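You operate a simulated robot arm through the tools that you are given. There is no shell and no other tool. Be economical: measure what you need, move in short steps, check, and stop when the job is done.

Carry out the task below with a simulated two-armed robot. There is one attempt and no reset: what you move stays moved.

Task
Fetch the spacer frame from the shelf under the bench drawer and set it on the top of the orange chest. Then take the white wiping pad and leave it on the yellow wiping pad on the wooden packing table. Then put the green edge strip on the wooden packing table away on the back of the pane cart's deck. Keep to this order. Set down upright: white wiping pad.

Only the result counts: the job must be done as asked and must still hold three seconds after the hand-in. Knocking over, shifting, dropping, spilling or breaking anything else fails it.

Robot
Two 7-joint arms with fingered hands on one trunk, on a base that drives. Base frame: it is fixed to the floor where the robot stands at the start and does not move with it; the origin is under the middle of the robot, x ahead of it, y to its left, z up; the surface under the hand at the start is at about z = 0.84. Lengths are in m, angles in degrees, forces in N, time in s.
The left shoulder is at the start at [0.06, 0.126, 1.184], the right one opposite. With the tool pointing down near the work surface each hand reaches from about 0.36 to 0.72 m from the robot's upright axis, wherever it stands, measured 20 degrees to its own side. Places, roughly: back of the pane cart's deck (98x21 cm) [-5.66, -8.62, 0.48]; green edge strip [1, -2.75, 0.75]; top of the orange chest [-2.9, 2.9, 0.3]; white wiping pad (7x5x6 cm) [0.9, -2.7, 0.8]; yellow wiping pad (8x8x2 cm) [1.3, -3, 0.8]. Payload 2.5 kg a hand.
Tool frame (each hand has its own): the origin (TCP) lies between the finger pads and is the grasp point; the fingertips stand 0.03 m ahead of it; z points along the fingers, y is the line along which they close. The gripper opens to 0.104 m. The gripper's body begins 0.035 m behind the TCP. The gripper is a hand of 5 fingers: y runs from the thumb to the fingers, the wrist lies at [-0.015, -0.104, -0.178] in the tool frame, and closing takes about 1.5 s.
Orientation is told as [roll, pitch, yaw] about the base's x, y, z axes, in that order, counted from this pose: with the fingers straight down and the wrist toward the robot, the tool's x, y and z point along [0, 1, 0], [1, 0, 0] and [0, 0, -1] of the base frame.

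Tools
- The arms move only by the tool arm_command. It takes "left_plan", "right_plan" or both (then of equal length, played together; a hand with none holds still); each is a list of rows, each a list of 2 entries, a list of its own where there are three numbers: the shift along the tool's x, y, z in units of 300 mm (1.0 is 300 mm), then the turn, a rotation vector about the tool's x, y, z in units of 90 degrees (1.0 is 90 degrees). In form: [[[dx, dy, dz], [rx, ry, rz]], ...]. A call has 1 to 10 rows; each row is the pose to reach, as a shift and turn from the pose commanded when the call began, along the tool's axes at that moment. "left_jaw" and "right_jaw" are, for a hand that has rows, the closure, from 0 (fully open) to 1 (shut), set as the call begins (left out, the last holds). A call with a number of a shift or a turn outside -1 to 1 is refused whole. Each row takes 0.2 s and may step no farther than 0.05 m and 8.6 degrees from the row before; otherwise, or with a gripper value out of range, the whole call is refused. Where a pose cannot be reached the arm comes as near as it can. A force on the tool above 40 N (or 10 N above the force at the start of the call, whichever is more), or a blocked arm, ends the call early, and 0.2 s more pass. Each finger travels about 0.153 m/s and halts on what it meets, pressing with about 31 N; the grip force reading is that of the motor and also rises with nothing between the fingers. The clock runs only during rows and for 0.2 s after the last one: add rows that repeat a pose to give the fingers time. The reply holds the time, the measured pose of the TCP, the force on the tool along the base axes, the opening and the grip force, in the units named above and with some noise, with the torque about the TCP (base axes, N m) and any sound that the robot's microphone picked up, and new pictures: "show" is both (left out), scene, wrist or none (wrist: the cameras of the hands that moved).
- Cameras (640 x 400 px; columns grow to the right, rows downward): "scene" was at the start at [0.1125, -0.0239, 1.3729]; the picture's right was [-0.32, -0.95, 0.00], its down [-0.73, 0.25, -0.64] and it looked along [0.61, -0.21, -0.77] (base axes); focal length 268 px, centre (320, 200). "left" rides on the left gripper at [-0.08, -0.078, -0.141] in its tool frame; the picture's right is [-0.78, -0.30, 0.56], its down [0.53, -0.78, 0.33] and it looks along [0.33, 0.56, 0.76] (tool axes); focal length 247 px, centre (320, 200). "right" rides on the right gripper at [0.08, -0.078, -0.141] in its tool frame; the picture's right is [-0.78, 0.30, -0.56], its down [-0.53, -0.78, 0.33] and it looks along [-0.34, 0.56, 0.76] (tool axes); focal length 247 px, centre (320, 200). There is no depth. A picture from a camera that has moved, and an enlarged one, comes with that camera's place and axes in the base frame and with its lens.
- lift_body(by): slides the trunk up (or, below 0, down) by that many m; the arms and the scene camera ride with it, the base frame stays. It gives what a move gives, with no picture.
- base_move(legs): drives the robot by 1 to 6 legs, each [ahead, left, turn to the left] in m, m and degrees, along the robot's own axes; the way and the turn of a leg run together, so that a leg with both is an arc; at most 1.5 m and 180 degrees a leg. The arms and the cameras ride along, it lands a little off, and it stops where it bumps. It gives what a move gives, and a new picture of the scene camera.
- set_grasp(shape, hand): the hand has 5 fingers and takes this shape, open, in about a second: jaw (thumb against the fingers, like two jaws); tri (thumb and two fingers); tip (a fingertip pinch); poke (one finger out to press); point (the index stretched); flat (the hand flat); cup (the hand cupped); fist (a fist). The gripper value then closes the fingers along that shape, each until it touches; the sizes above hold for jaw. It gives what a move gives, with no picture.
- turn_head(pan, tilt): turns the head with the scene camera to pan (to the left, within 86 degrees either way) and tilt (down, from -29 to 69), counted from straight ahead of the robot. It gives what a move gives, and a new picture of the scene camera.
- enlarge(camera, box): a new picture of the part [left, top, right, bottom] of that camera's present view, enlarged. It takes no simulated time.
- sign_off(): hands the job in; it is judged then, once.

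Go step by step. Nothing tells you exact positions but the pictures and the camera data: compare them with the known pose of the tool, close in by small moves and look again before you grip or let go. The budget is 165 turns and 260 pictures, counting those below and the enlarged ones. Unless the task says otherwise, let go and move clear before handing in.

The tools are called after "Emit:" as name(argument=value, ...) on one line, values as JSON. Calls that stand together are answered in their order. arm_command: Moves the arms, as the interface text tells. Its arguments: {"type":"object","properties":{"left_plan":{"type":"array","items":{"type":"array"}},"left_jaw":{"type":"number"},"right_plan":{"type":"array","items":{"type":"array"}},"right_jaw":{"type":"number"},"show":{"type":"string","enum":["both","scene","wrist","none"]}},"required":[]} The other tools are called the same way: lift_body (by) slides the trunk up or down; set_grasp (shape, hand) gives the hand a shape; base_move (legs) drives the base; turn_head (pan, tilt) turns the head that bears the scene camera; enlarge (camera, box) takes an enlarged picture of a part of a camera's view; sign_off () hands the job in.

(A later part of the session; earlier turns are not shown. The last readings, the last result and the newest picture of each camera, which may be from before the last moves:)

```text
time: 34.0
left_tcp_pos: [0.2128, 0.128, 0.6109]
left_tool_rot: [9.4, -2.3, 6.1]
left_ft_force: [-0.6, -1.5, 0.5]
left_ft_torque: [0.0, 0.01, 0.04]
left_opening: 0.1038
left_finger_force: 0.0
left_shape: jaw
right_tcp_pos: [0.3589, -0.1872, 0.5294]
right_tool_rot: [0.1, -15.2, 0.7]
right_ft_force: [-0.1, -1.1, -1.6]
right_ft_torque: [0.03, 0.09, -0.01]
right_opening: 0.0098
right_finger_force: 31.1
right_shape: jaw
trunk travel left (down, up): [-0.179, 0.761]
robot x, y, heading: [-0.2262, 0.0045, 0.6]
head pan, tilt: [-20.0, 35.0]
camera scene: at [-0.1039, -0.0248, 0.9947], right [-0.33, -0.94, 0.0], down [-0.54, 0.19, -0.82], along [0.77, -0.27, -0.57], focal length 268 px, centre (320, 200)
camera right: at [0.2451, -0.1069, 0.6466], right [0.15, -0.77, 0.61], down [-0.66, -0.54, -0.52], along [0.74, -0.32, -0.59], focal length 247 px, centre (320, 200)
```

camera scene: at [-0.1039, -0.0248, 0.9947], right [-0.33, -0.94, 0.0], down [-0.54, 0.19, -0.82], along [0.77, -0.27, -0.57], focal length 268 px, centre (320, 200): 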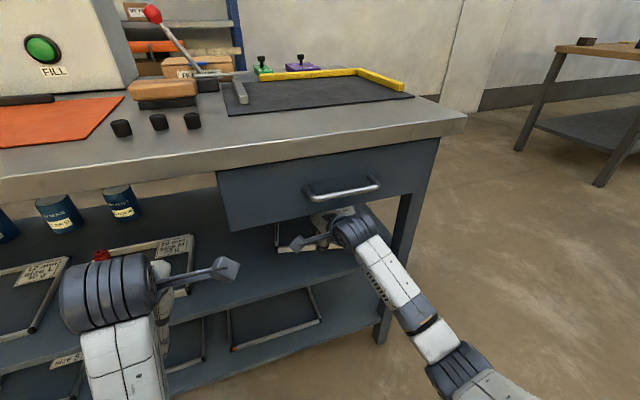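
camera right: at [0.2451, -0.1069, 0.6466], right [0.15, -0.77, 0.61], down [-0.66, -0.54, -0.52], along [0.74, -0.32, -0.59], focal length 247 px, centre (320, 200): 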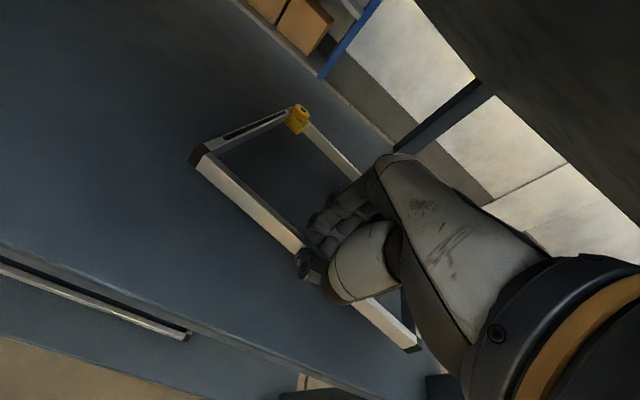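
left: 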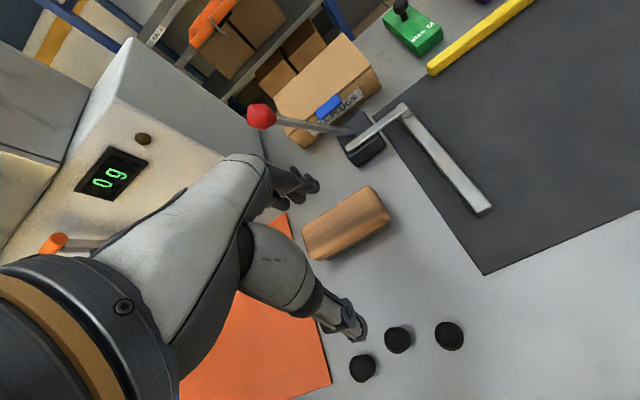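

The frame is lifted clear and held. I'll back straight out with the base.

Emit:
base_move(legs=[[-0.5, 0, 0]])

Emit:
turn_head(pan=-20, tilt=40)

```text
time: 36.9
left_tcp_pos: [-0.2843, 0.1207, 0.6104]
left_tool_rot: [9.4, -2.3, 6.0]
left_ft_force: [-0.2, 0.1, -0.5]
left_ft_torque: [0.0, 0.0, -0.02]
left_opening: 0.1041
left_finger_force: 0.1
left_shape: jaw
right_tcp_pos: [-0.1392, -0.1927, 0.5318]
right_tool_rot: [-0.1, -15.1, 0.5]
right_ft_force: [-0.1, 0.9, -1.0]
right_ft_torque: [0.0, 0.05, -0.04]
right_opening: 0.0093
right_finger_force: 31.4
right_shape: jaw
trunk travel left (down, up): [-0.179, 0.761]
robot x, y, heading: [-0.7247, -0.0014, 0.9]
head pan, tilt: [-20.0, 35.0]
camera scene: at [-0.6014, -0.0303, 0.9947], right [-0.33, -0.94, 0.0], down [-0.54, 0.19, -0.82], along [0.77, -0.27, -0.57], focal length 268 px, centre (320, 200)
```

scene: 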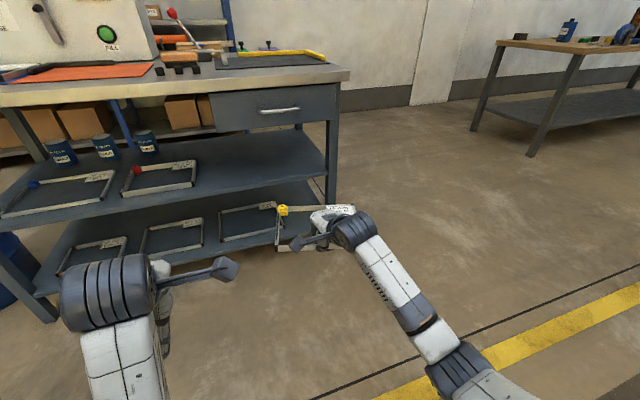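

```text
time: 37.6
left_tcp_pos: [-0.2835, 0.1218, 0.6115]
left_tool_rot: [9.3, -2.3, 6.1]
left_ft_force: [0.3, -0.1, -0.9]
left_ft_torque: [-0.02, 0.0, -0.02]
left_opening: 0.1039
left_finger_force: 0.0
left_shape: jaw
right_tcp_pos: [-0.1392, -0.1933, 0.5294]
right_tool_rot: [-0.1, -15.1, 0.6]
right_ft_force: [-0.5, -0.2, -0.6]
right_ft_torque: [0.01, 0.11, 0.01]
right_opening: 0.0094
right_finger_force: 31.3
right_shape: jaw
trunk travel left (down, up): [-0.179, 0.761]
robot x, y, heading: [-0.7244, -0.0037, 0.5]
head pan, tilt: [-20.0, 40.0]
camera scene: at [-0.6043, -0.0293, 0.9872], right [-0.33, -0.94, 0.0], down [-0.61, 0.21, -0.77], along [0.72, -0.25, -0.64], focal length 268 px, centre (320, 200)
```

scene: 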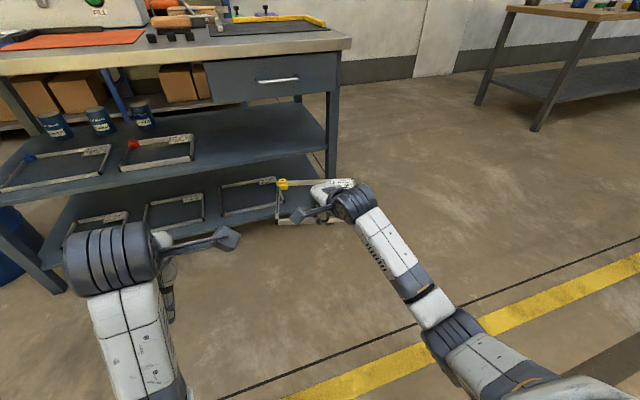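

The frame is out. Now I'll turn left toward the chest at (−2.9, 2.9) and look at the way.

Emit:
base_move(legs=[[-0.2, 0, 0], [0, 0, 90]])

Emit:
turn_head(pan=35, tilt=20)

```text
time: 43.0
left_tcp_pos: [-1.045, 0.4358, 0.6117]
left_tool_rot: [9.3, -2.3, 95.7]
left_ft_force: [-0.2, 1.3, -0.4]
left_ft_torque: [0.0, -0.02, 0.03]
left_opening: 0.1037
left_finger_force: 0.1
left_shape: jaw
right_tcp_pos: [-0.7301, 0.5794, 0.531]
right_tool_rot: [0.0, -14.9, 90.2]
right_ft_force: [-1.3, -0.1, -0.9]
right_ft_torque: [-0.12, 0.0, -0.01]
right_opening: 0.0094
right_finger_force: 30.7
right_shape: jaw
trunk travel left (down, up): [-0.179, 0.761]
robot x, y, heading: [-0.9241, -0.0078, 90.2]
head pan, tilt: [-20.0, 40.0]
camera scene: at [-0.8958, 0.1167, 0.9872], right [0.94, -0.34, 0.0], down [-0.22, -0.6, -0.77], along [0.26, 0.72, -0.64], focal length 268 px, centre (320, 200)
```

scene: 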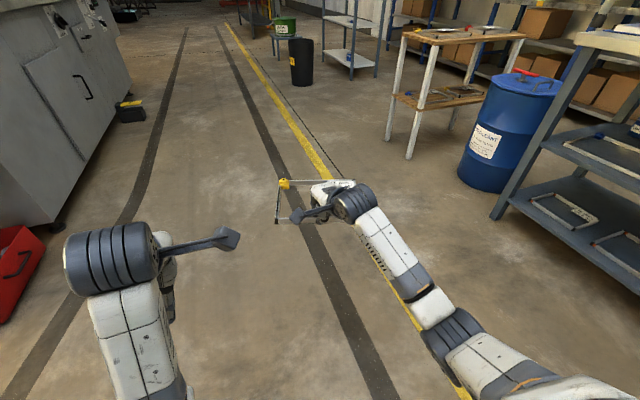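

```text
time: 44.2
left_tcp_pos: [-1.0453, 0.4367, 0.6123]
left_tool_rot: [9.5, -2.2, 95.7]
left_ft_force: [0.2, -0.4, 0.2]
left_ft_torque: [0.0, 0.0, 0.01]
left_opening: 0.1037
left_finger_force: 0.0
left_shape: jaw
right_tcp_pos: [-0.7289, 0.58, 0.5307]
right_tool_rot: [0.0, -15.1, 90.3]
right_ft_force: [0.5, -0.6, -0.4]
right_ft_torque: [-0.09, 0.02, 0.0]
right_opening: 0.0093
right_finger_force: 31.2
right_shape: jaw
trunk travel left (down, up): [-0.179, 0.761]
robot x, y, heading: [-0.9259, -0.0043, 90.2]
head pan, tilt: [35.0, 20.0]
camera scene: at [-0.9782, 0.1128, 1.0185], right [0.82, 0.58, 0.0], down [0.2, -0.28, -0.94], along [-0.54, 0.77, -0.34], focal length 268 px, centre (320, 200)
```

scene: 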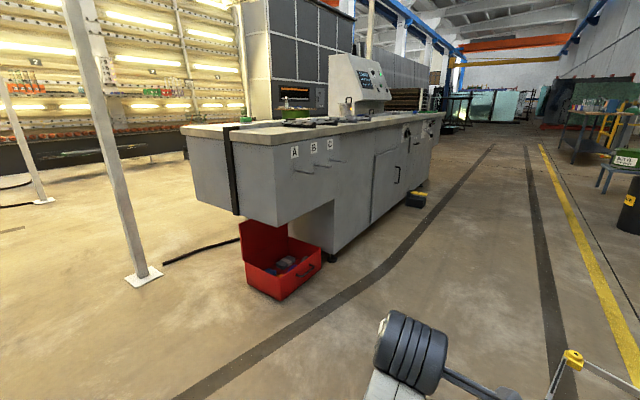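

The orange chest should be behind the grey machine. I'll turn further left and look for a way around.

Emit:
base_move(legs=[[-0.4, 0, 0], [0, 0, 60]])

Emit:
turn_head(pan=0, tilt=15)

Emit:
turn_head(pan=60, tilt=20)

```text
time: 49.4
left_tcp_pos: [-1.3653, -0.2899, 0.6111]
left_tool_rot: [9.4, -2.3, 155.7]
left_ft_force: [0.2, 0.2, 0.6]
left_ft_torque: [0.02, 0.02, -0.01]
left_opening: 0.1039
left_finger_force: 0.0
left_shape: jaw
right_tcp_pos: [-1.3311, 0.0551, 0.5308]
right_tool_rot: [0.0, -15.1, 150.2]
right_ft_force: [0.4, -1.1, -0.5]
right_ft_torque: [-0.04, -0.07, -0.03]
right_opening: 0.009
right_finger_force: 31.5
right_shape: jaw
trunk travel left (down, up): [-0.179, 0.761]
robot x, y, heading: [-0.9215, -0.4042, 150.0]
head pan, tilt: [35.0, 20.0]
camera scene: at [-1.0504, -0.3918, 1.0186], right [-0.09, 1.0, 0.0], down [0.34, 0.03, -0.94], along [-0.94, -0.08, -0.34], focal length 268 px, centre (320, 200)
```

scene: 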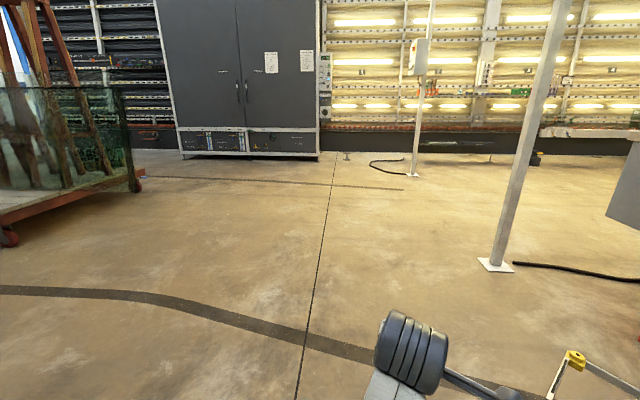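

```text
time: 50.4
left_tcp_pos: [-1.3657, -0.2905, 0.6117]
left_tool_rot: [9.5, -2.3, 155.7]
left_ft_force: [0.5, -0.4, -0.2]
left_ft_torque: [-0.01, 0.04, 0.02]
left_opening: 0.1038
left_finger_force: 0.0
left_shape: jaw
right_tcp_pos: [-1.3318, 0.0558, 0.5307]
right_tool_rot: [-0.1, -15.1, 150.3]
right_ft_force: [0.2, -0.5, -1.0]
right_ft_torque: [-0.02, -0.09, 0.0]
right_opening: 0.0091
right_finger_force: 30.7
right_shape: jaw
trunk travel left (down, up): [-0.179, 0.761]
robot x, y, heading: [-0.9196, -0.4065, 150.4]
head pan, tilt: [0.0, 15.0]
camera scene: at [-1.0387, -0.337, 1.0267], right [0.5, 0.87, 0.0], down [0.22, -0.13, -0.97], along [-0.84, 0.48, -0.26], focal length 268 px, centre (320, 200)
```

scene: 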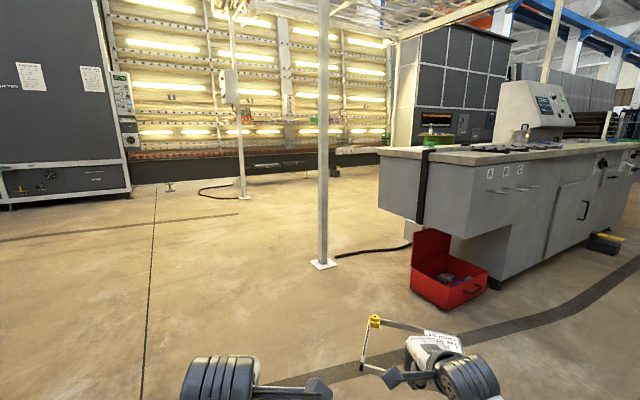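

```text
time: 51.7
left_tcp_pos: [-1.3651, -0.2891, 0.6126]
left_tool_rot: [9.4, -2.2, 155.6]
left_ft_force: [0.8, -0.4, -0.5]
left_ft_torque: [-0.01, 0.03, -0.01]
left_opening: 0.1037
left_finger_force: 0.1
left_shape: jaw
right_tcp_pos: [-1.331, 0.0567, 0.5305]
right_tool_rot: [0.0, -15.1, 150.2]
right_ft_force: [1.0, 0.1, -1.0]
right_ft_torque: [-0.07, -0.06, 0.01]
right_opening: 0.0094
right_finger_force: 31.0
right_shape: jaw
trunk travel left (down, up): [-0.179, 0.761]
robot x, y, heading: [-0.9198, -0.406, 150.2]
head pan, tilt: [60.0, 20.0]
camera scene: at [-1.0382, -0.4302, 1.0186], right [-0.5, 0.86, 0.0], down [0.3, 0.17, -0.94], along [-0.81, -0.47, -0.34], focal length 268 px, centre (320, 200)
```

scene: 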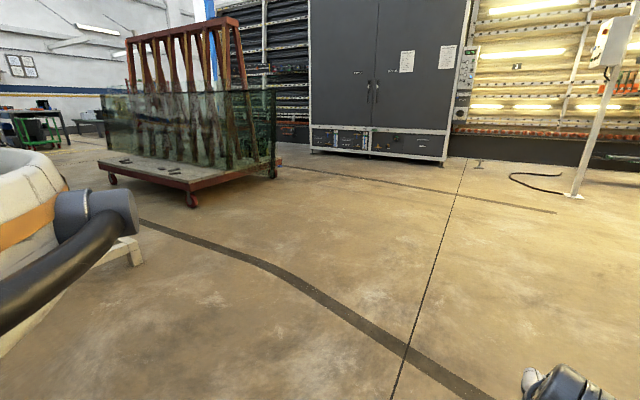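

Free floor lies left of the pillar at (−2.7, 0.63). I'll drive around that side and look along the machine's far side.

Emit:
base_move(legs=[[0, 0, 22], [1.4, 0, 0], [1.2, 0, 0], [0, 0, -70]])

Emit:
turn_head(pan=0, tilt=15)

```text
time: 68.6
left_tcp_pos: [-3.7129, 0.3524, 0.6113]
left_tool_rot: [9.5, -2.3, 107.5]
left_ft_force: [0.2, -0.3, 0.4]
left_ft_torque: [0.0, -0.02, 0.01]
left_opening: 0.1035
left_finger_force: 0.0
left_shape: jaw
right_tcp_pos: [-3.4337, 0.5574, 0.5303]
right_tool_rot: [0.1, -15.1, 102.0]
right_ft_force: [0.9, 0.3, -0.9]
right_ft_torque: [-0.11, 0.02, 0.02]
right_opening: 0.0089
right_finger_force: 31.0
right_shape: jaw
trunk travel left (down, up): [-0.179, 0.761]
robot x, y, heading: [-3.5041, -0.0547, 101.8]
head pan, tilt: [60.0, 20.0]
camera scene: at [-3.6013, 0.0147, 1.0186], right [0.31, 0.95, 0.0], down [0.33, -0.11, -0.94], along [-0.89, 0.29, -0.34], focal length 268 px, centre (320, 200)
```

scene: 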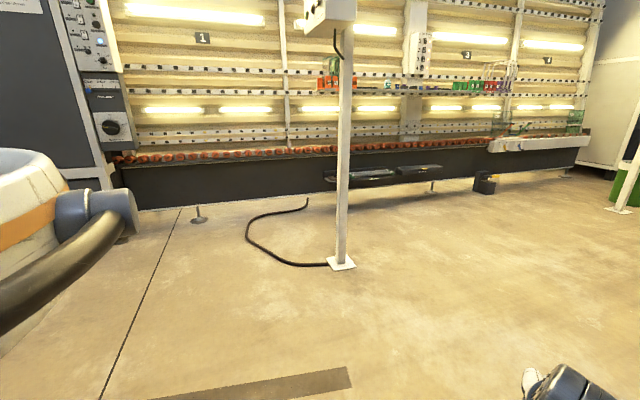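

```text
time: 69.9
left_tcp_pos: [-3.7127, 0.3532, 0.6122]
left_tool_rot: [9.4, -2.4, 107.5]
left_ft_force: [-0.5, 0.0, -0.4]
left_ft_torque: [-0.01, -0.01, 0.0]
left_opening: 0.1037
left_finger_force: 0.1
left_shape: jaw
right_tcp_pos: [-3.4325, 0.5576, 0.5298]
right_tool_rot: [0.1, -15.1, 102.0]
right_ft_force: [-0.2, -0.3, -0.1]
right_ft_torque: [-0.1, -0.04, -0.04]
right_opening: 0.0088
right_finger_force: 31.3
right_shape: jaw
trunk travel left (down, up): [-0.179, 0.761]
robot x, y, heading: [-3.5049, -0.054, 102.0]
head pan, tilt: [0.0, 15.0]
camera scene: at [-3.5321, 0.0772, 1.0267], right [0.98, 0.21, 0.0], down [0.05, -0.25, -0.97], along [-0.2, 0.94, -0.26], focal length 268 px, centre (320, 200)
```

scene: 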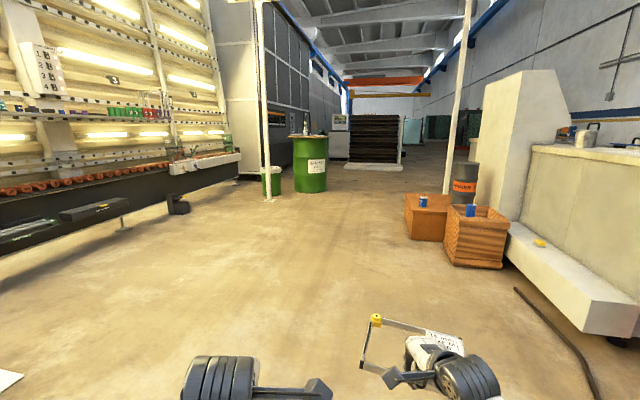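

Now I see the orange chest ahead to the right, beside a basket-like crate. Zooming in.

Emit:
enlarge(camera="scene", box=[390, 170, 550, 280])

```text
3.64 times, centred on (470, 225) of scene
camera zoom: at [-3.5321, 0.0772, 1.0267], right [0.98, 0.21, 0.0], down [0.05, -0.25, -0.97], along [-0.2, 0.94, -0.26], focal length 975 px, centre (-226, 109)
```

zoom: 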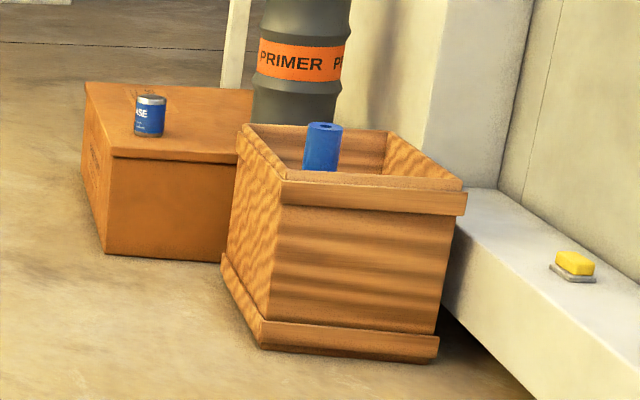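

The chest top spans roughly x −3.18…−2.62, y 2.55…3.35, z≈0.28, with a tin at about (−3.06, 2.71). I'll approach from its left side, facing +x, and put the frame on the rear, away from the tin.

Emit:
base_move(legs=[[0, 0, -5], [1.5, 0, 0], [1.5, 0, 0], [0.35, 0, 0], [0, 0, -97]])

Emit:
turn_head(pan=-15, tilt=40)

```text
time: 90.8
left_tcp_pos: [-3.5028, 3.402, 0.6114]
left_tool_rot: [9.4, -2.3, 5.7]
left_ft_force: [-0.5, 0.1, 0.0]
left_ft_torque: [0.0, 0.02, 0.03]
left_opening: 0.1039
left_finger_force: 0.0
left_shape: jaw
right_tcp_pos: [-3.3597, 3.0847, 0.53]
right_tool_rot: [0.1, -15.2, 0.1]
right_ft_force: [-0.1, 0.3, -1.7]
right_ft_torque: [-0.01, 0.05, 0.03]
right_opening: 0.0089
right_finger_force: 30.9
right_shape: jaw
trunk travel left (down, up): [-0.179, 0.761]
robot x, y, heading: [-3.9435, 3.2833, -0.1]
head pan, tilt: [0.0, 15.0]
camera scene: at [-3.8097, 3.2822, 1.0267], right [0.0, -1.0, 0.0], down [-0.26, 0.0, -0.97], along [0.97, 0.0, -0.26], focal length 268 px, centre (320, 200)
```

scene: 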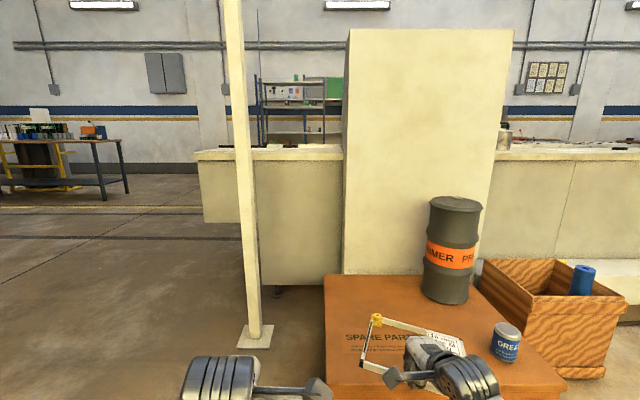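

```text
time: 91.7
left_tcp_pos: [-3.502, 3.4013, 0.6117]
left_tool_rot: [9.4, -2.3, 5.6]
left_ft_force: [0.3, -0.1, 0.4]
left_ft_torque: [0.01, 0.01, 0.0]
left_opening: 0.104
left_finger_force: 0.0
left_shape: jaw
right_tcp_pos: [-3.3597, 3.0858, 0.5299]
right_tool_rot: [0.1, -15.1, -0.1]
right_ft_force: [-0.2, 0.8, -0.3]
right_ft_torque: [0.03, 0.06, 0.02]
right_opening: 0.0088
right_finger_force: 30.7
right_shape: jaw
trunk travel left (down, up): [-0.179, 0.761]
robot x, y, heading: [-3.9426, 3.2801, -0.1]
head pan, tilt: [-15.0, 40.0]
camera scene: at [-3.8209, 3.2603, 0.9872], right [-0.26, -0.97, 0.0], down [-0.62, 0.17, -0.77], along [0.74, -0.2, -0.64], focal length 268 px, centre (320, 200)
```

scene: 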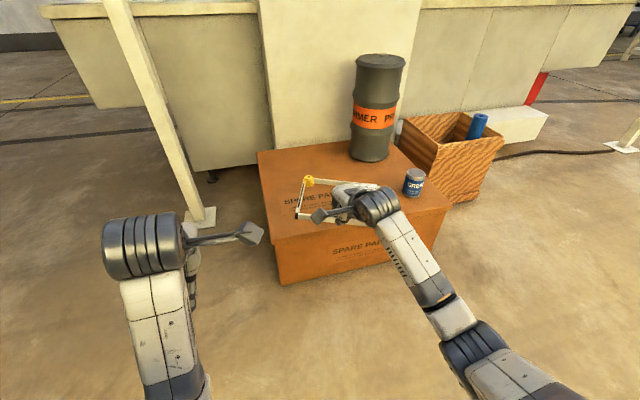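

A primer drum also stands on the chest (far right). Free area is the near-left: x −3.17…−2.85, y 2.9…3.25. Checking the frame's tilt before lowering.

Emit:
enlarge(camera="scene", box=[280, 160, 440, 260])

Emit:
base_move(legs=[[0.3, 0, 0]])

Emit:
lift_body(by=-0.1)

Emit:
arm_command(right_plan=[[[0, 0, 0], [0, 0, 0]]])

```text
4.00 times, centred on (360, 210) of scene
camera zoom: at [-3.8209, 3.2603, 0.9872], right [-0.26, -0.97, 0.0], down [-0.62, 0.17, -0.77], along [0.74, -0.2, -0.64], focal length 1072 px, centre (160, 160)
```

zoom: 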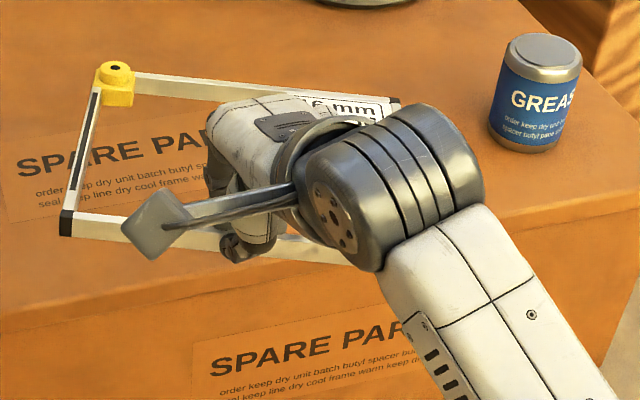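

```text
time: 93.8
left_tcp_pos: [-3.2071, 3.4033, 0.611]
left_tool_rot: [9.4, -2.3, 5.8]
left_ft_force: [0.5, 0.0, 0.4]
left_ft_torque: [0.0, -0.05, -0.01]
left_opening: 0.1037
left_finger_force: 0.0
left_shape: jaw
right_tcp_pos: [-3.0656, 3.0866, 0.53]
right_tool_rot: [0.0, -15.1, 0.2]
right_ft_force: [0.0, 0.7, -1.7]
right_ft_torque: [0.04, 0.08, -0.01]
right_opening: 0.0086
right_finger_force: 30.7
right_shape: jaw
trunk travel left (down, up): [-0.179, 0.761]
robot x, y, heading: [-3.6468, 3.2798, 0.2]
head pan, tilt: [-15.0, 40.0]
camera scene: at [-3.5268, 3.261, 0.9872], right [-0.26, -0.97, 0.0], down [-0.62, 0.16, -0.77], along [0.74, -0.2, -0.64], focal length 268 px, centre (320, 200)
```

scene: 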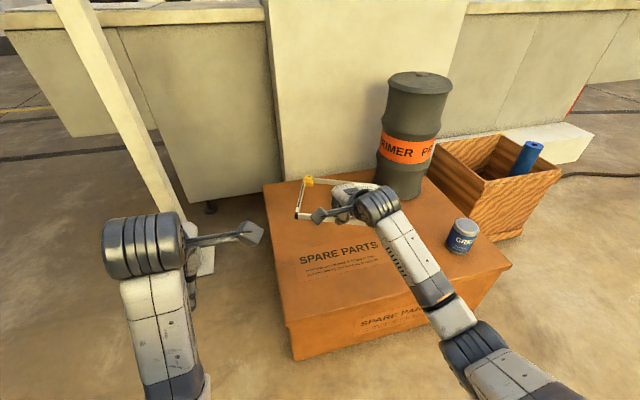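

```text
time: 95.1
left_tcp_pos: [-3.2069, 3.4038, 0.5121]
left_tool_rot: [9.5, -2.3, 5.7]
left_ft_force: [0.3, -0.8, 0.1]
left_ft_torque: [0.01, 0.01, -0.02]
left_opening: 0.1037
left_finger_force: 0.0
left_shape: jaw
right_tcp_pos: [-3.0651, 3.0862, 0.4304]
right_tool_rot: [0.0, -15.0, 0.2]
right_ft_force: [-0.3, -0.4, -0.8]
right_ft_torque: [-0.02, 0.08, 0.04]
right_opening: 0.0089
right_finger_force: 31.5
right_shape: jaw
trunk travel left (down, up): [-0.079, 0.861]
robot x, y, heading: [-3.6491, 3.2819, 0.2]
head pan, tilt: [-15.0, 40.0]
```

```text
time: 95.5
left_tcp_pos: [-3.2073, 3.4036, 0.5116]
left_tool_rot: [9.3, -2.3, 5.7]
left_ft_force: [0.3, 0.8, 1.4]
left_ft_torque: [0.01, 0.01, -0.03]
left_opening: 0.1039
left_finger_force: 0.1
left_shape: jaw
right_tcp_pos: [-3.0647, 3.0874, 0.43]
right_tool_rot: [0.1, -15.1, 0.2]
right_ft_force: [0.5, -0.5, -0.6]
right_ft_torque: [0.02, 0.08, 0.01]
right_opening: 0.0086
right_finger_force: 30.7
right_shape: jaw
trunk travel left (down, up): [-0.079, 0.861]
robot x, y, heading: [-3.6444, 3.2806, 0.4]
head pan, tilt: [-15.0, 40.0]
camera scene: at [-3.5268, 3.261, 0.8872], right [-0.26, -0.97, 0.0], down [-0.62, 0.16, -0.77], along [0.74, -0.2, -0.64], focal length 268 px, centre (320, 200)
camera right: at [-3.1778, 3.1679, 0.5464], right [0.14, -0.78, 0.61], down [-0.66, -0.54, -0.52], along [0.74, -0.33, -0.59], focal length 247 px, centre (320, 200)
```

scene: 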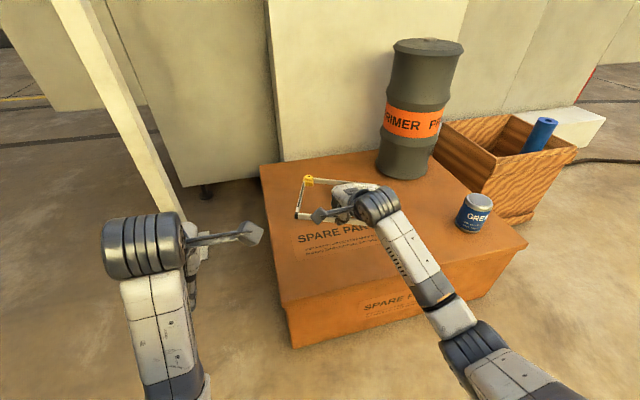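
right: 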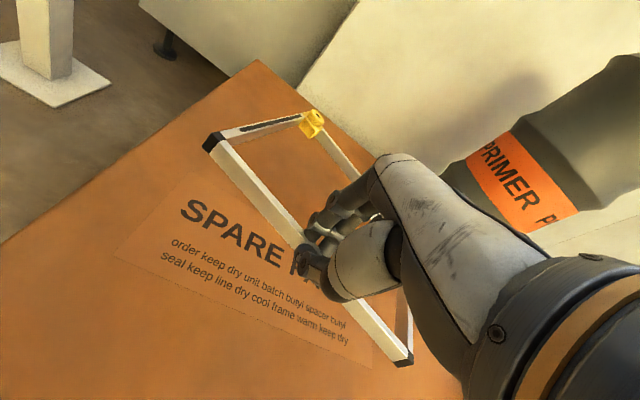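

The frame is roughly level, yawed a bit in the grip, and its footprint clears drum and tin. Lowering it.

Emit:
lift_body(by=-0.065)

Emit:
arm_command(right_plan=[[[0, -0.005, 0.018], [0, 0, 0]], [[0, -0.01, 0.036], [0, 0, 0]], [[0, -0.015, 0.054], [0, 0, 0]]])

Emit:
enlarge(camera="scene", box=[270, 160, 430, 260])

```text
time: 96.5
left_tcp_pos: [-3.2084, 3.4046, 0.4472]
left_tool_rot: [9.4, -2.3, 5.7]
left_ft_force: [0.0, 0.4, 0.3]
left_ft_torque: [0.0, 0.04, 0.0]
left_opening: 0.1037
left_finger_force: 0.1
left_shape: jaw
right_tcp_pos: [-3.0647, 3.0863, 0.3652]
right_tool_rot: [0.0, -15.0, 0.3]
right_ft_force: [-0.5, -0.5, -0.3]
right_ft_torque: [0.01, 0.1, -0.03]
right_opening: 0.0087
right_finger_force: 30.4
right_shape: jaw
trunk travel left (down, up): [-0.014, 0.926]
robot x, y, heading: [-3.6494, 3.2791, 0.3]
head pan, tilt: [-15.0, 40.0]
```

```text
time: 97.3
left_tcp_pos: [-3.208, 3.4039, 0.4466]
left_tool_rot: [9.4, -2.3, 5.7]
left_ft_force: [-0.9, -0.5, -0.2]
left_ft_torque: [0.0, -0.02, 0.03]
left_opening: 0.1038
left_finger_force: 0.0
left_shape: jaw
right_tcp_pos: [-3.0654, 3.0871, 0.3486]
right_tool_rot: [0.0, -15.1, 0.3]
right_ft_force: [0.1, -0.4, 0.2]
right_ft_torque: [-0.08, 0.02, 0.08]
right_opening: 0.0087
right_finger_force: 31.1
right_shape: jaw
trunk travel left (down, up): [-0.014, 0.926]
robot x, y, heading: [-3.6514, 3.2788, 0.5]
head pan, tilt: [-15.0, 40.0]
camera scene: at [-3.5268, 3.2611, 0.8222], right [-0.26, -0.97, 0.0], down [-0.62, 0.16, -0.77], along [0.74, -0.2, -0.64], focal length 268 px, centre (320, 200)
camera right: at [-3.1779, 3.1674, 0.4644], right [0.14, -0.78, 0.61], down [-0.66, -0.54, -0.52], along [0.74, -0.33, -0.59], focal length 247 px, centre (320, 200)
```

scene: 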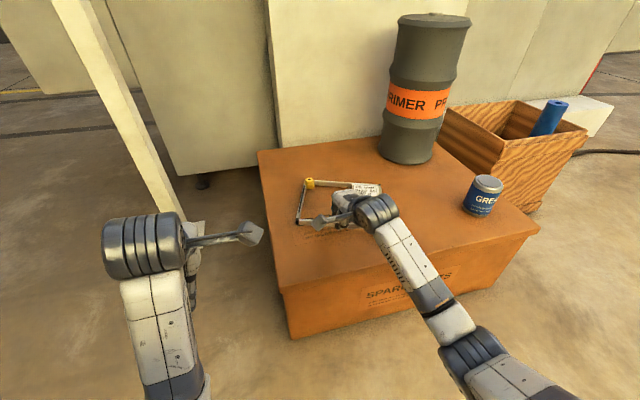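
right: 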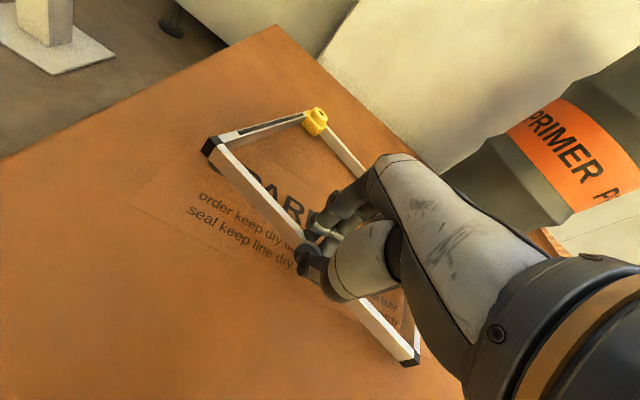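

```text
4.00 times, centred on (350, 210) of scene
camera zoom: at [-3.5268, 3.2611, 0.8222], right [-0.26, -0.97, 0.0], down [-0.62, 0.16, -0.77], along [0.74, -0.2, -0.64], focal length 1072 px, centre (200, 160)
```

zoom: 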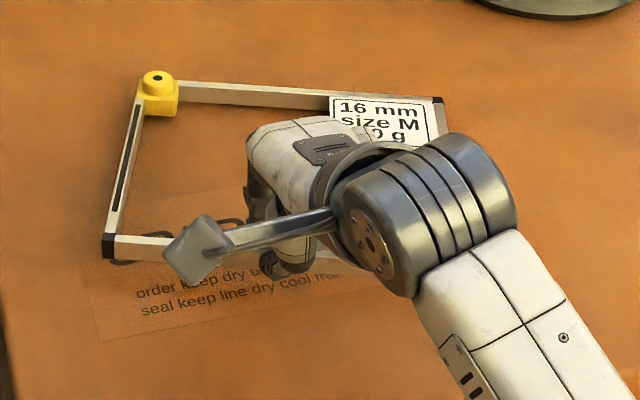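

Nearly touching; lowering further in small steps.

Emit:
arm_command(right_plan=[[[0, -0.003, 0.01], [0, 0, 0]], [[0, -0.006, 0.02], [0, 0, 0]], [[0, -0.009, 0.03], [0, 0, 0]], [[0, -0.012, 0.04], [0, 0, 0]]])

Emit:
enlarge(camera="scene", box=[270, 160, 430, 260])

```text
time: 98.3
left_tcp_pos: [-3.209, 3.4033, 0.4462]
left_tool_rot: [9.4, -2.3, 5.7]
left_ft_force: [-0.5, -0.1, -0.2]
left_ft_torque: [0.02, -0.01, -0.01]
left_opening: 0.1037
left_finger_force: 0.1
left_shape: jaw
right_tcp_pos: [-3.0642, 3.087, 0.3347]
right_tool_rot: [0.0, -15.2, 0.3]
right_ft_force: [-0.4, 0.0, 1.0]
right_ft_torque: [-0.06, -0.02, 0.05]
right_opening: 0.009
right_finger_force: 30.8
right_shape: jaw
trunk travel left (down, up): [-0.014, 0.926]
robot x, y, heading: [-3.6489, 3.2823, 0.1]
head pan, tilt: [-15.0, 40.0]
camera scene: at [-3.5268, 3.2611, 0.8222], right [-0.26, -0.97, 0.0], down [-0.62, 0.16, -0.77], along [0.74, -0.2, -0.64], focal length 268 px, centre (320, 200)
camera right: at [-3.1782, 3.168, 0.4519], right [0.14, -0.78, 0.61], down [-0.66, -0.54, -0.52], along [0.74, -0.33, -0.59], focal length 247 px, centre (320, 200)
```

scene: 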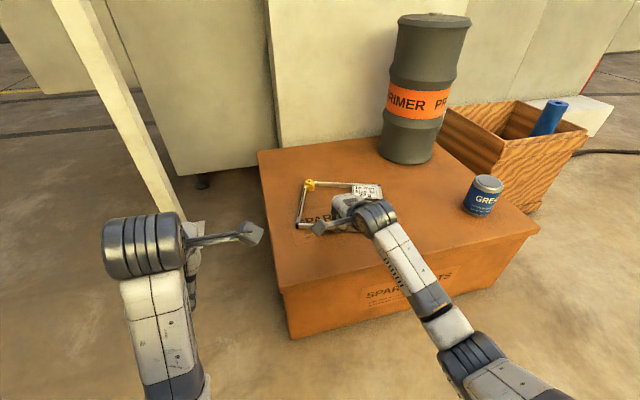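
right: 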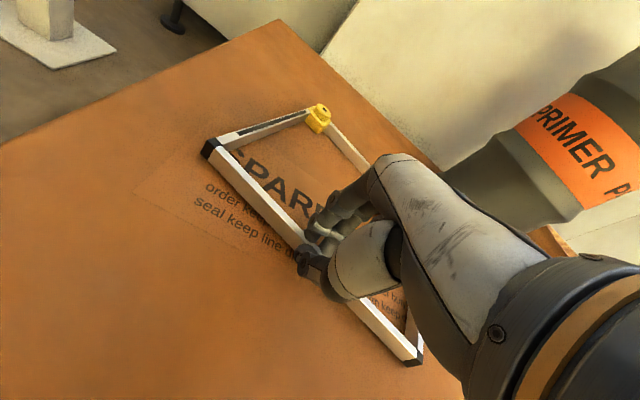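

```text
4.00 times, centred on (350, 210) of scene
camera zoom: at [-3.5268, 3.2611, 0.8222], right [-0.26, -0.97, 0.0], down [-0.62, 0.16, -0.77], along [0.74, -0.2, -0.64], focal length 1072 px, centre (200, 160)
```

zoom: 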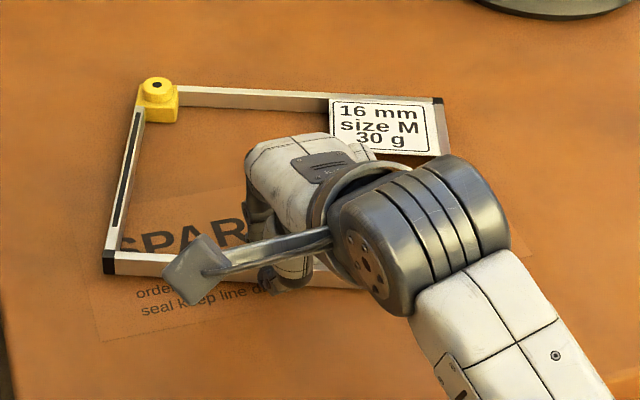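

Rear seems to rest; lowering the front a few more millimetres until contact.

Emit:
arm_command(right_plan=[[[0, -0.003, 0.008], [0, 0, 0]], [[0, -0.005, 0.016], [0, 0, 0]], [[0, -0.008, 0.024], [0, 0, 0]], [[0, -0.01, 0.032], [0, 0, 0]]], show="wrist")

Emit:
enlarge(camera="right", box=[190, 90, 430, 240])

```text
time: 99.3
left_tcp_pos: [-3.209, 3.4035, 0.4478]
left_tool_rot: [9.5, -2.4, 5.8]
left_ft_force: [0.2, 0.3, -0.1]
left_ft_torque: [-0.01, -0.02, -0.03]
left_opening: 0.1039
left_finger_force: 0.1
left_shape: jaw
right_tcp_pos: [-3.0632, 3.0866, 0.3312]
right_tool_rot: [0.0, -15.8, 0.2]
right_ft_force: [-5.4, -0.3, 20.9]
right_ft_torque: [-0.01, 0.01, 0.08]
right_opening: 0.0098
right_finger_force: 30.7
right_shape: jaw
trunk travel left (down, up): [-0.014, 0.926]
robot x, y, heading: [-3.6492, 3.2819, -0.0]
head pan, tilt: [-15.0, 40.0]
camera right: at [-3.1785, 3.1677, 0.4462], right [0.14, -0.78, 0.62], down [-0.66, -0.54, -0.53], along [0.74, -0.33, -0.58], focal length 247 px, centre (320, 200)
```

right: 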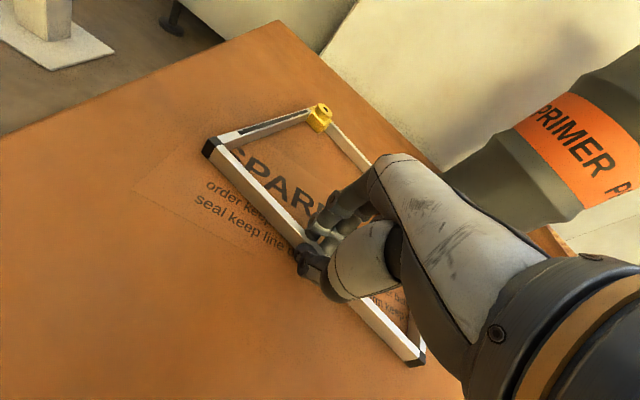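

```text
2.67 times, centred on (310, 165) of right
camera zoom: at [-3.1785, 3.1677, 0.4462], right [0.14, -0.78, 0.62], down [-0.66, -0.54, -0.53], along [0.74, -0.33, -0.58], focal length 659 px, centre (347, 293)
```

zoom: 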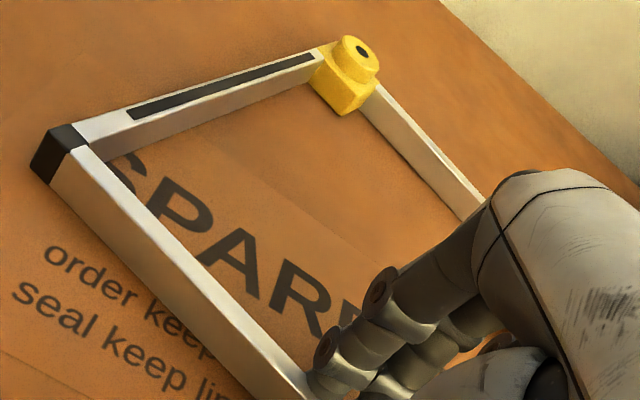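

The frame rests flat (21 N). I'll relieve the pressure, open, and withdraw upward.

Emit:
arm_command(right_plan=[[[0, 0.004, -0.013], [0, 0, 0]], [[0, 0.004, -0.013], [0, 0, 0]]], show="none")

Emit:
arm_command(right_plan=[[[0, 0, 0], [0, 0, 0]], [[0, 0, 0], [0, 0, 0]], [[0, 0, 0], [0, 0, 0]], [[0, 0, 0], [0, 0, 0]]], right_jaw=0.6, show="wrist")

Emit:
arm_command(right_plan=[[[0, 0.02, -0.1], [0, 0, 0]], [[0, 0.06, -0.2], [0, 0, 0]], [[0, 0.1, -0.35], [0, 0, 0]]])

```text
time: 99.9
left_tcp_pos: [-3.2069, 3.4032, 0.4474]
left_tool_rot: [9.4, -2.4, 5.7]
left_ft_force: [0.6, 0.5, -0.2]
left_ft_torque: [-0.02, -0.01, 0.01]
left_opening: 0.1041
left_finger_force: 0.1
left_shape: jaw
right_tcp_pos: [-3.0648, 3.0862, 0.3327]
right_tool_rot: [0.0, -15.3, 0.2]
right_ft_force: [4.6, -3.0, 14.2]
right_ft_torque: [-0.05, -0.21, 0.02]
right_opening: 0.0096
right_finger_force: 30.9
right_shape: jaw
trunk travel left (down, up): [-0.014, 0.926]
robot x, y, heading: [-3.6528, 3.2807, 0.7]
head pan, tilt: [-15.0, 40.0]
```

```text
time: 100.9
left_tcp_pos: [-3.2078, 3.4038, 0.4461]
left_tool_rot: [9.4, -2.4, 5.7]
left_ft_force: [0.2, 0.0, -0.3]
left_ft_torque: [-0.01, -0.01, -0.01]
left_opening: 0.1039
left_finger_force: 0.1
left_shape: jaw
right_tcp_pos: [-3.0652, 3.0873, 0.3312]
right_tool_rot: [0.0, -15.3, 0.2]
right_ft_force: [3.1, 1.6, 11.9]
right_ft_torque: [0.12, -0.01, -0.04]
right_opening: 0.0381
right_finger_force: 0.1
right_shape: jaw
trunk travel left (down, up): [-0.014, 0.926]
robot x, y, heading: [-3.6491, 3.2821, 0.2]
head pan, tilt: [-15.0, 40.0]
camera right: at [-3.1787, 3.1685, 0.4471], right [0.14, -0.78, 0.61], down [-0.66, -0.54, -0.53], along [0.74, -0.33, -0.59], focal length 247 px, centre (320, 200)
```

right: 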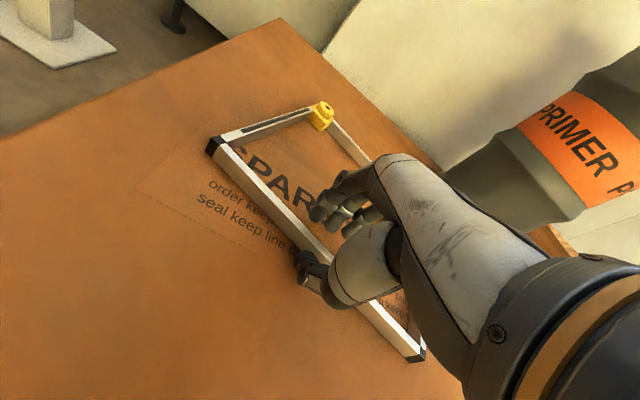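

```text
time: 101.7
left_tcp_pos: [-3.2068, 3.4036, 0.4466]
left_tool_rot: [9.5, -2.3, 5.7]
left_ft_force: [0.6, -0.3, -0.4]
left_ft_torque: [0.0, 0.0, 0.02]
left_opening: 0.1039
left_finger_force: 0.0
left_shape: jaw
right_tcp_pos: [-3.0627, 3.0871, 0.4388]
right_tool_rot: [0.0, -15.0, 0.2]
right_ft_force: [0.2, 0.2, -0.3]
right_ft_torque: [-0.01, -0.01, 0.0]
right_opening: 0.0415
right_finger_force: 0.0
right_shape: jaw
trunk travel left (down, up): [-0.014, 0.926]
robot x, y, heading: [-3.6468, 3.2832, 0.2]
head pan, tilt: [-15.0, 40.0]
camera scene: at [-3.5268, 3.261, 0.8221], right [-0.26, -0.97, 0.0], down [-0.62, 0.16, -0.77], along [0.74, -0.2, -0.64], focal length 268 px, centre (320, 200)
camera right: at [-3.1767, 3.1678, 0.555], right [0.14, -0.78, 0.61], down [-0.66, -0.54, -0.52], along [0.73, -0.33, -0.59], focal length 247 px, centre (320, 200)
```

scene: 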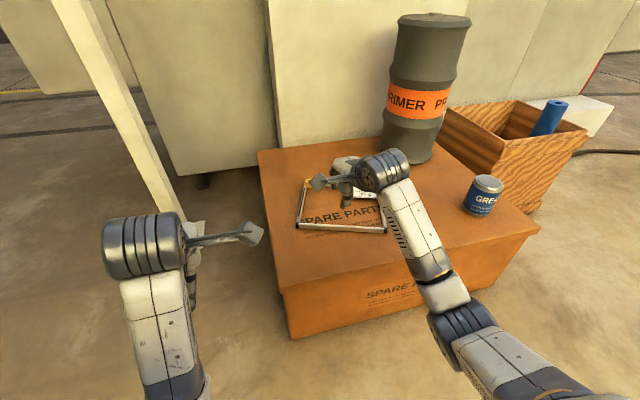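
right: 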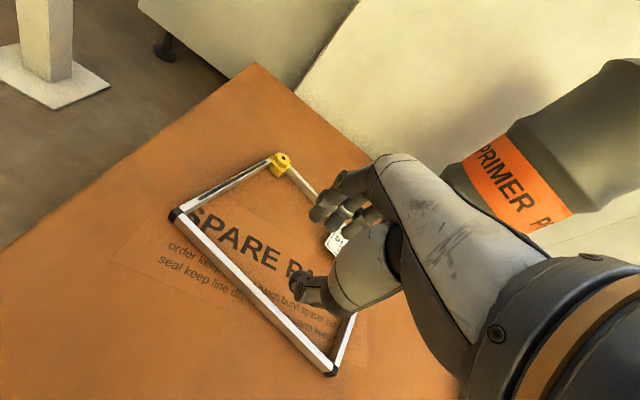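

The frame lies flat on the chest, clear of the drum and tin. Now I'll raise the trunk, back off, and drive to the packing table.

Emit:
lift_body(by=0.45)

Emit:
base_move(legs=[[-0.35, 0, 0], [0, 0, -83], [1.5, 0, 0], [1.5, 0, 0]])

Emit:
turn_head(pan=40, tilt=20)

```text
refused: 0.45 is not a number from -0.4 to 0.4
```

```text
time: 121.7
left_tcp_pos: [-3.4335, -0.131, 0.4457]
left_tool_rot: [9.4, -2.4, -77.3]
left_ft_force: [-0.3, 0.0, -0.5]
left_ft_torque: [0.02, -0.06, 0.03]
left_opening: 0.1039
left_finger_force: 0.0
left_shape: jaw
right_tcp_pos: [-3.7296, -0.3121, 0.4394]
right_tool_rot: [0.0, -15.1, -82.7]
right_ft_force: [0.0, -0.4, 0.0]
right_ft_torque: [-0.05, 0.01, -0.04]
right_opening: 0.0414
right_finger_force: 0.0
right_shape: jaw
trunk travel left (down, up): [-0.014, 0.926]
robot x, y, heading: [-3.6063, 0.2921, -82.7]
head pan, tilt: [-15.0, 40.0]
camera scene: at [-3.6151, 0.1692, 0.8222], right [-0.99, 0.14, 0.0], down [0.09, 0.64, -0.77], along [-0.1, -0.76, -0.64], focal length 268 px, centre (320, 200)
```

scene: 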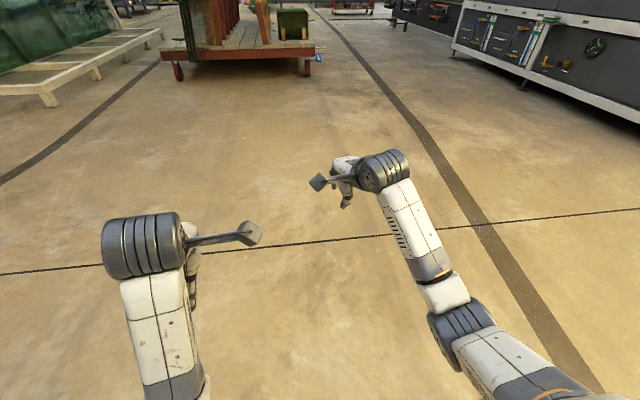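

```text
time: 122.9
left_tcp_pos: [-3.4327, -0.1302, 0.4465]
left_tool_rot: [9.4, -2.2, -77.2]
left_ft_force: [-1.1, 1.1, 0.0]
left_ft_torque: [0.0, 0.04, 0.01]
left_opening: 0.1039
left_finger_force: 0.0
left_shape: jaw
right_tcp_pos: [-3.7287, -0.3129, 0.4398]
right_tool_rot: [0.0, -15.1, -82.8]
right_ft_force: [0.4, 0.3, 0.4]
right_ft_torque: [0.02, -0.02, 0.0]
right_opening: 0.0414
right_finger_force: 0.1
right_shape: jaw
trunk travel left (down, up): [-0.014, 0.926]
robot x, y, heading: [-3.6061, 0.2915, -82.8]
head pan, tilt: [40.0, 20.0]
camera scene: at [-3.5353, 0.1902, 0.8535], right [-0.68, -0.73, 0.0], down [-0.25, 0.23, -0.94], along [0.69, -0.64, -0.34], focal length 268 px, centre (320, 200)
```

scene: 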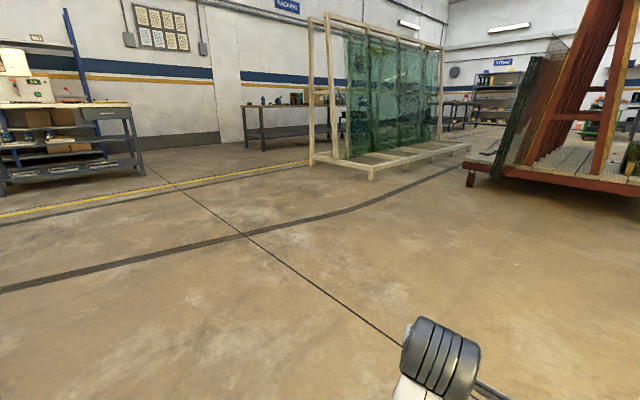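

I'll raise the trunk now and drive toward the aisle between the glass rack and the packing table.

Emit:
lift_body(by=0.4)

Emit:
base_move(legs=[[0, 0, 60.3], [1.5, 0, 0], [1.4, 0, 0], [0.8, 0, 0], [0, 0, -60]])

Emit:
turn_head(pan=15, tilt=25)

```text
time: 126.7
left_tcp_pos: [-3.4338, -0.131, 0.8462]
left_tool_rot: [9.4, -2.3, -77.3]
left_ft_force: [0.7, -0.8, 0.5]
left_ft_torque: [-0.01, -0.03, 0.01]
left_opening: 0.1039
left_finger_force: 0.0
left_shape: jaw
right_tcp_pos: [-3.7293, -0.3128, 0.8391]
right_tool_rot: [0.1, -15.1, -82.6]
right_ft_force: [0.5, -0.1, 0.1]
right_ft_torque: [0.02, 0.01, 0.0]
right_opening: 0.0412
right_finger_force: 0.0
right_shape: jaw
trunk travel left (down, up): [-0.414, 0.526]
robot x, y, heading: [-3.6101, 0.2936, -82.7]
head pan, tilt: [40.0, 20.0]
```

```text
time: 149.9
left_tcp_pos: [-0.0231, -1.5771, 0.846]
left_tool_rot: [9.4, -2.2, -77.4]
left_ft_force: [-1.2, 0.7, 0.1]
left_ft_torque: [0.0, -0.02, 0.03]
left_opening: 0.1037
left_finger_force: 0.1
left_shape: jaw
right_tcp_pos: [-0.3192, -1.7565, 0.8396]
right_tool_rot: [-0.1, -15.2, -82.9]
right_ft_force: [0.6, -0.1, -0.3]
right_ft_torque: [0.04, -0.01, 0.03]
right_opening: 0.0412
right_finger_force: 0.0
right_shape: jaw
trunk travel left (down, up): [-0.414, 0.526]
robot x, y, heading: [-0.1962, -1.1477, -83.0]
head pan, tilt: [40.0, 20.0]
camera scene: at [-0.1236, -1.2546, 1.2536], right [-0.68, -0.73, 0.0], down [-0.25, 0.23, -0.94], along [0.69, -0.64, -0.34], focal length 268 px, centre (320, 200)
```

scene: 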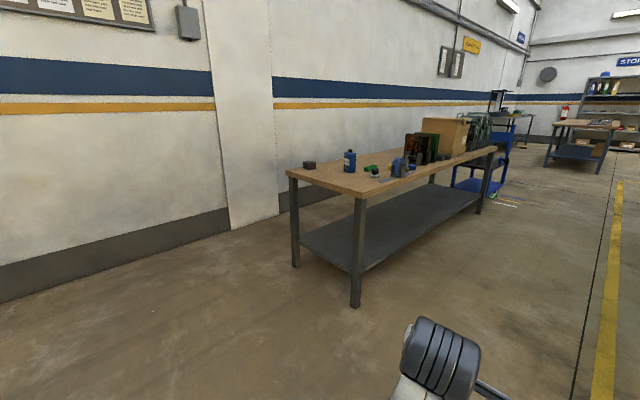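

```text
time: 150.8
left_tcp_pos: [-0.0223, -1.5759, 0.8466]
left_tool_rot: [9.5, -2.4, -77.4]
left_ft_force: [0.4, -0.3, -0.1]
left_ft_torque: [-0.01, 0.01, -0.01]
left_opening: 0.1039
left_finger_force: 0.1
left_shape: jaw
right_tcp_pos: [-0.3192, -1.7562, 0.8388]
right_tool_rot: [0.0, -15.1, -82.9]
right_ft_force: [0.2, -0.2, 0.8]
right_ft_torque: [0.01, 0.0, 0.05]
right_opening: 0.0414
right_finger_force: 0.0
right_shape: jaw
trunk travel left (down, up): [-0.414, 0.526]
robot x, y, heading: [-0.1959, -1.1522, -82.9]
head pan, tilt: [15.0, 25.0]
camera scene: at [-0.1571, -1.2766, 1.2455], right [-0.93, -0.38, 0.0], down [-0.16, 0.39, -0.91], along [0.34, -0.84, -0.42], focal length 268 px, centre (320, 200)
```

scene: 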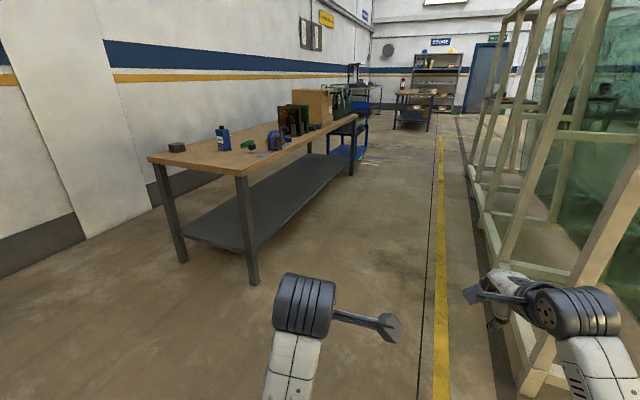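

The table's near corner is at about (0.75, −2.37). Zooming on the items on its top.

Emit:
enlarge(camera="scene", box=[150, 80, 350, 190])

Emit:
base_move(legs=[[0, 0.35, 0]])

```text
3.20 times, centred on (250, 135) of scene
camera zoom: at [-0.1571, -1.2766, 1.2455], right [-0.93, -0.38, 0.0], down [-0.16, 0.39, -0.91], along [0.34, -0.84, -0.42], focal length 858 px, centre (544, 408)
```

zoom: 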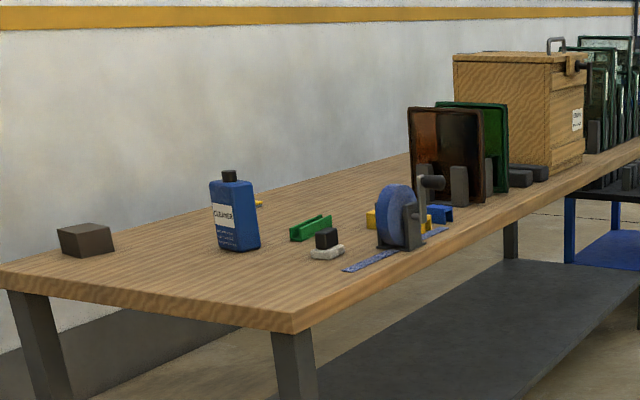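

```text
time: 153.1
left_tcp_pos: [0.3242, -1.5334, 0.8461]
left_tool_rot: [9.4, -2.4, -77.6]
left_ft_force: [-0.4, -0.8, 0.2]
left_ft_torque: [0.02, 0.0, 0.01]
left_opening: 0.1041
left_finger_force: 0.1
left_shape: jaw
right_tcp_pos: [0.0279, -1.7144, 0.8385]
right_tool_rot: [0.0, -15.1, -82.9]
right_ft_force: [-0.5, 1.4, 0.3]
right_ft_torque: [0.0, 0.0, 0.01]
right_opening: 0.0414
right_finger_force: 0.1
right_shape: jaw
trunk travel left (down, up): [-0.414, 0.526]
robot x, y, heading: [0.1482, -1.1099, -83.1]
head pan, tilt: [15.0, 25.0]
camera scene: at [0.191, -1.2339, 1.2455], right [-0.93, -0.37, 0.0], down [-0.16, 0.39, -0.91], along [0.34, -0.84, -0.42], focal length 268 px, centre (320, 200)
```

scene: 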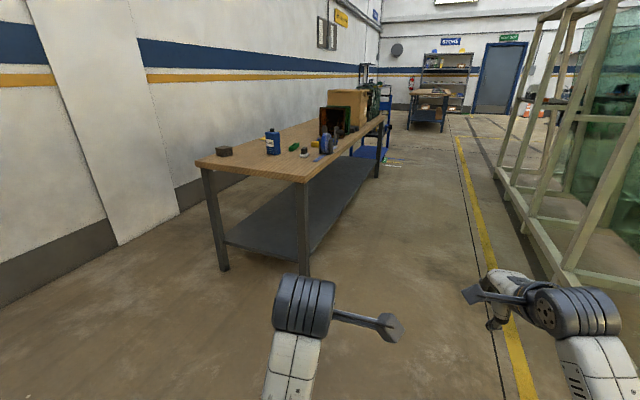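

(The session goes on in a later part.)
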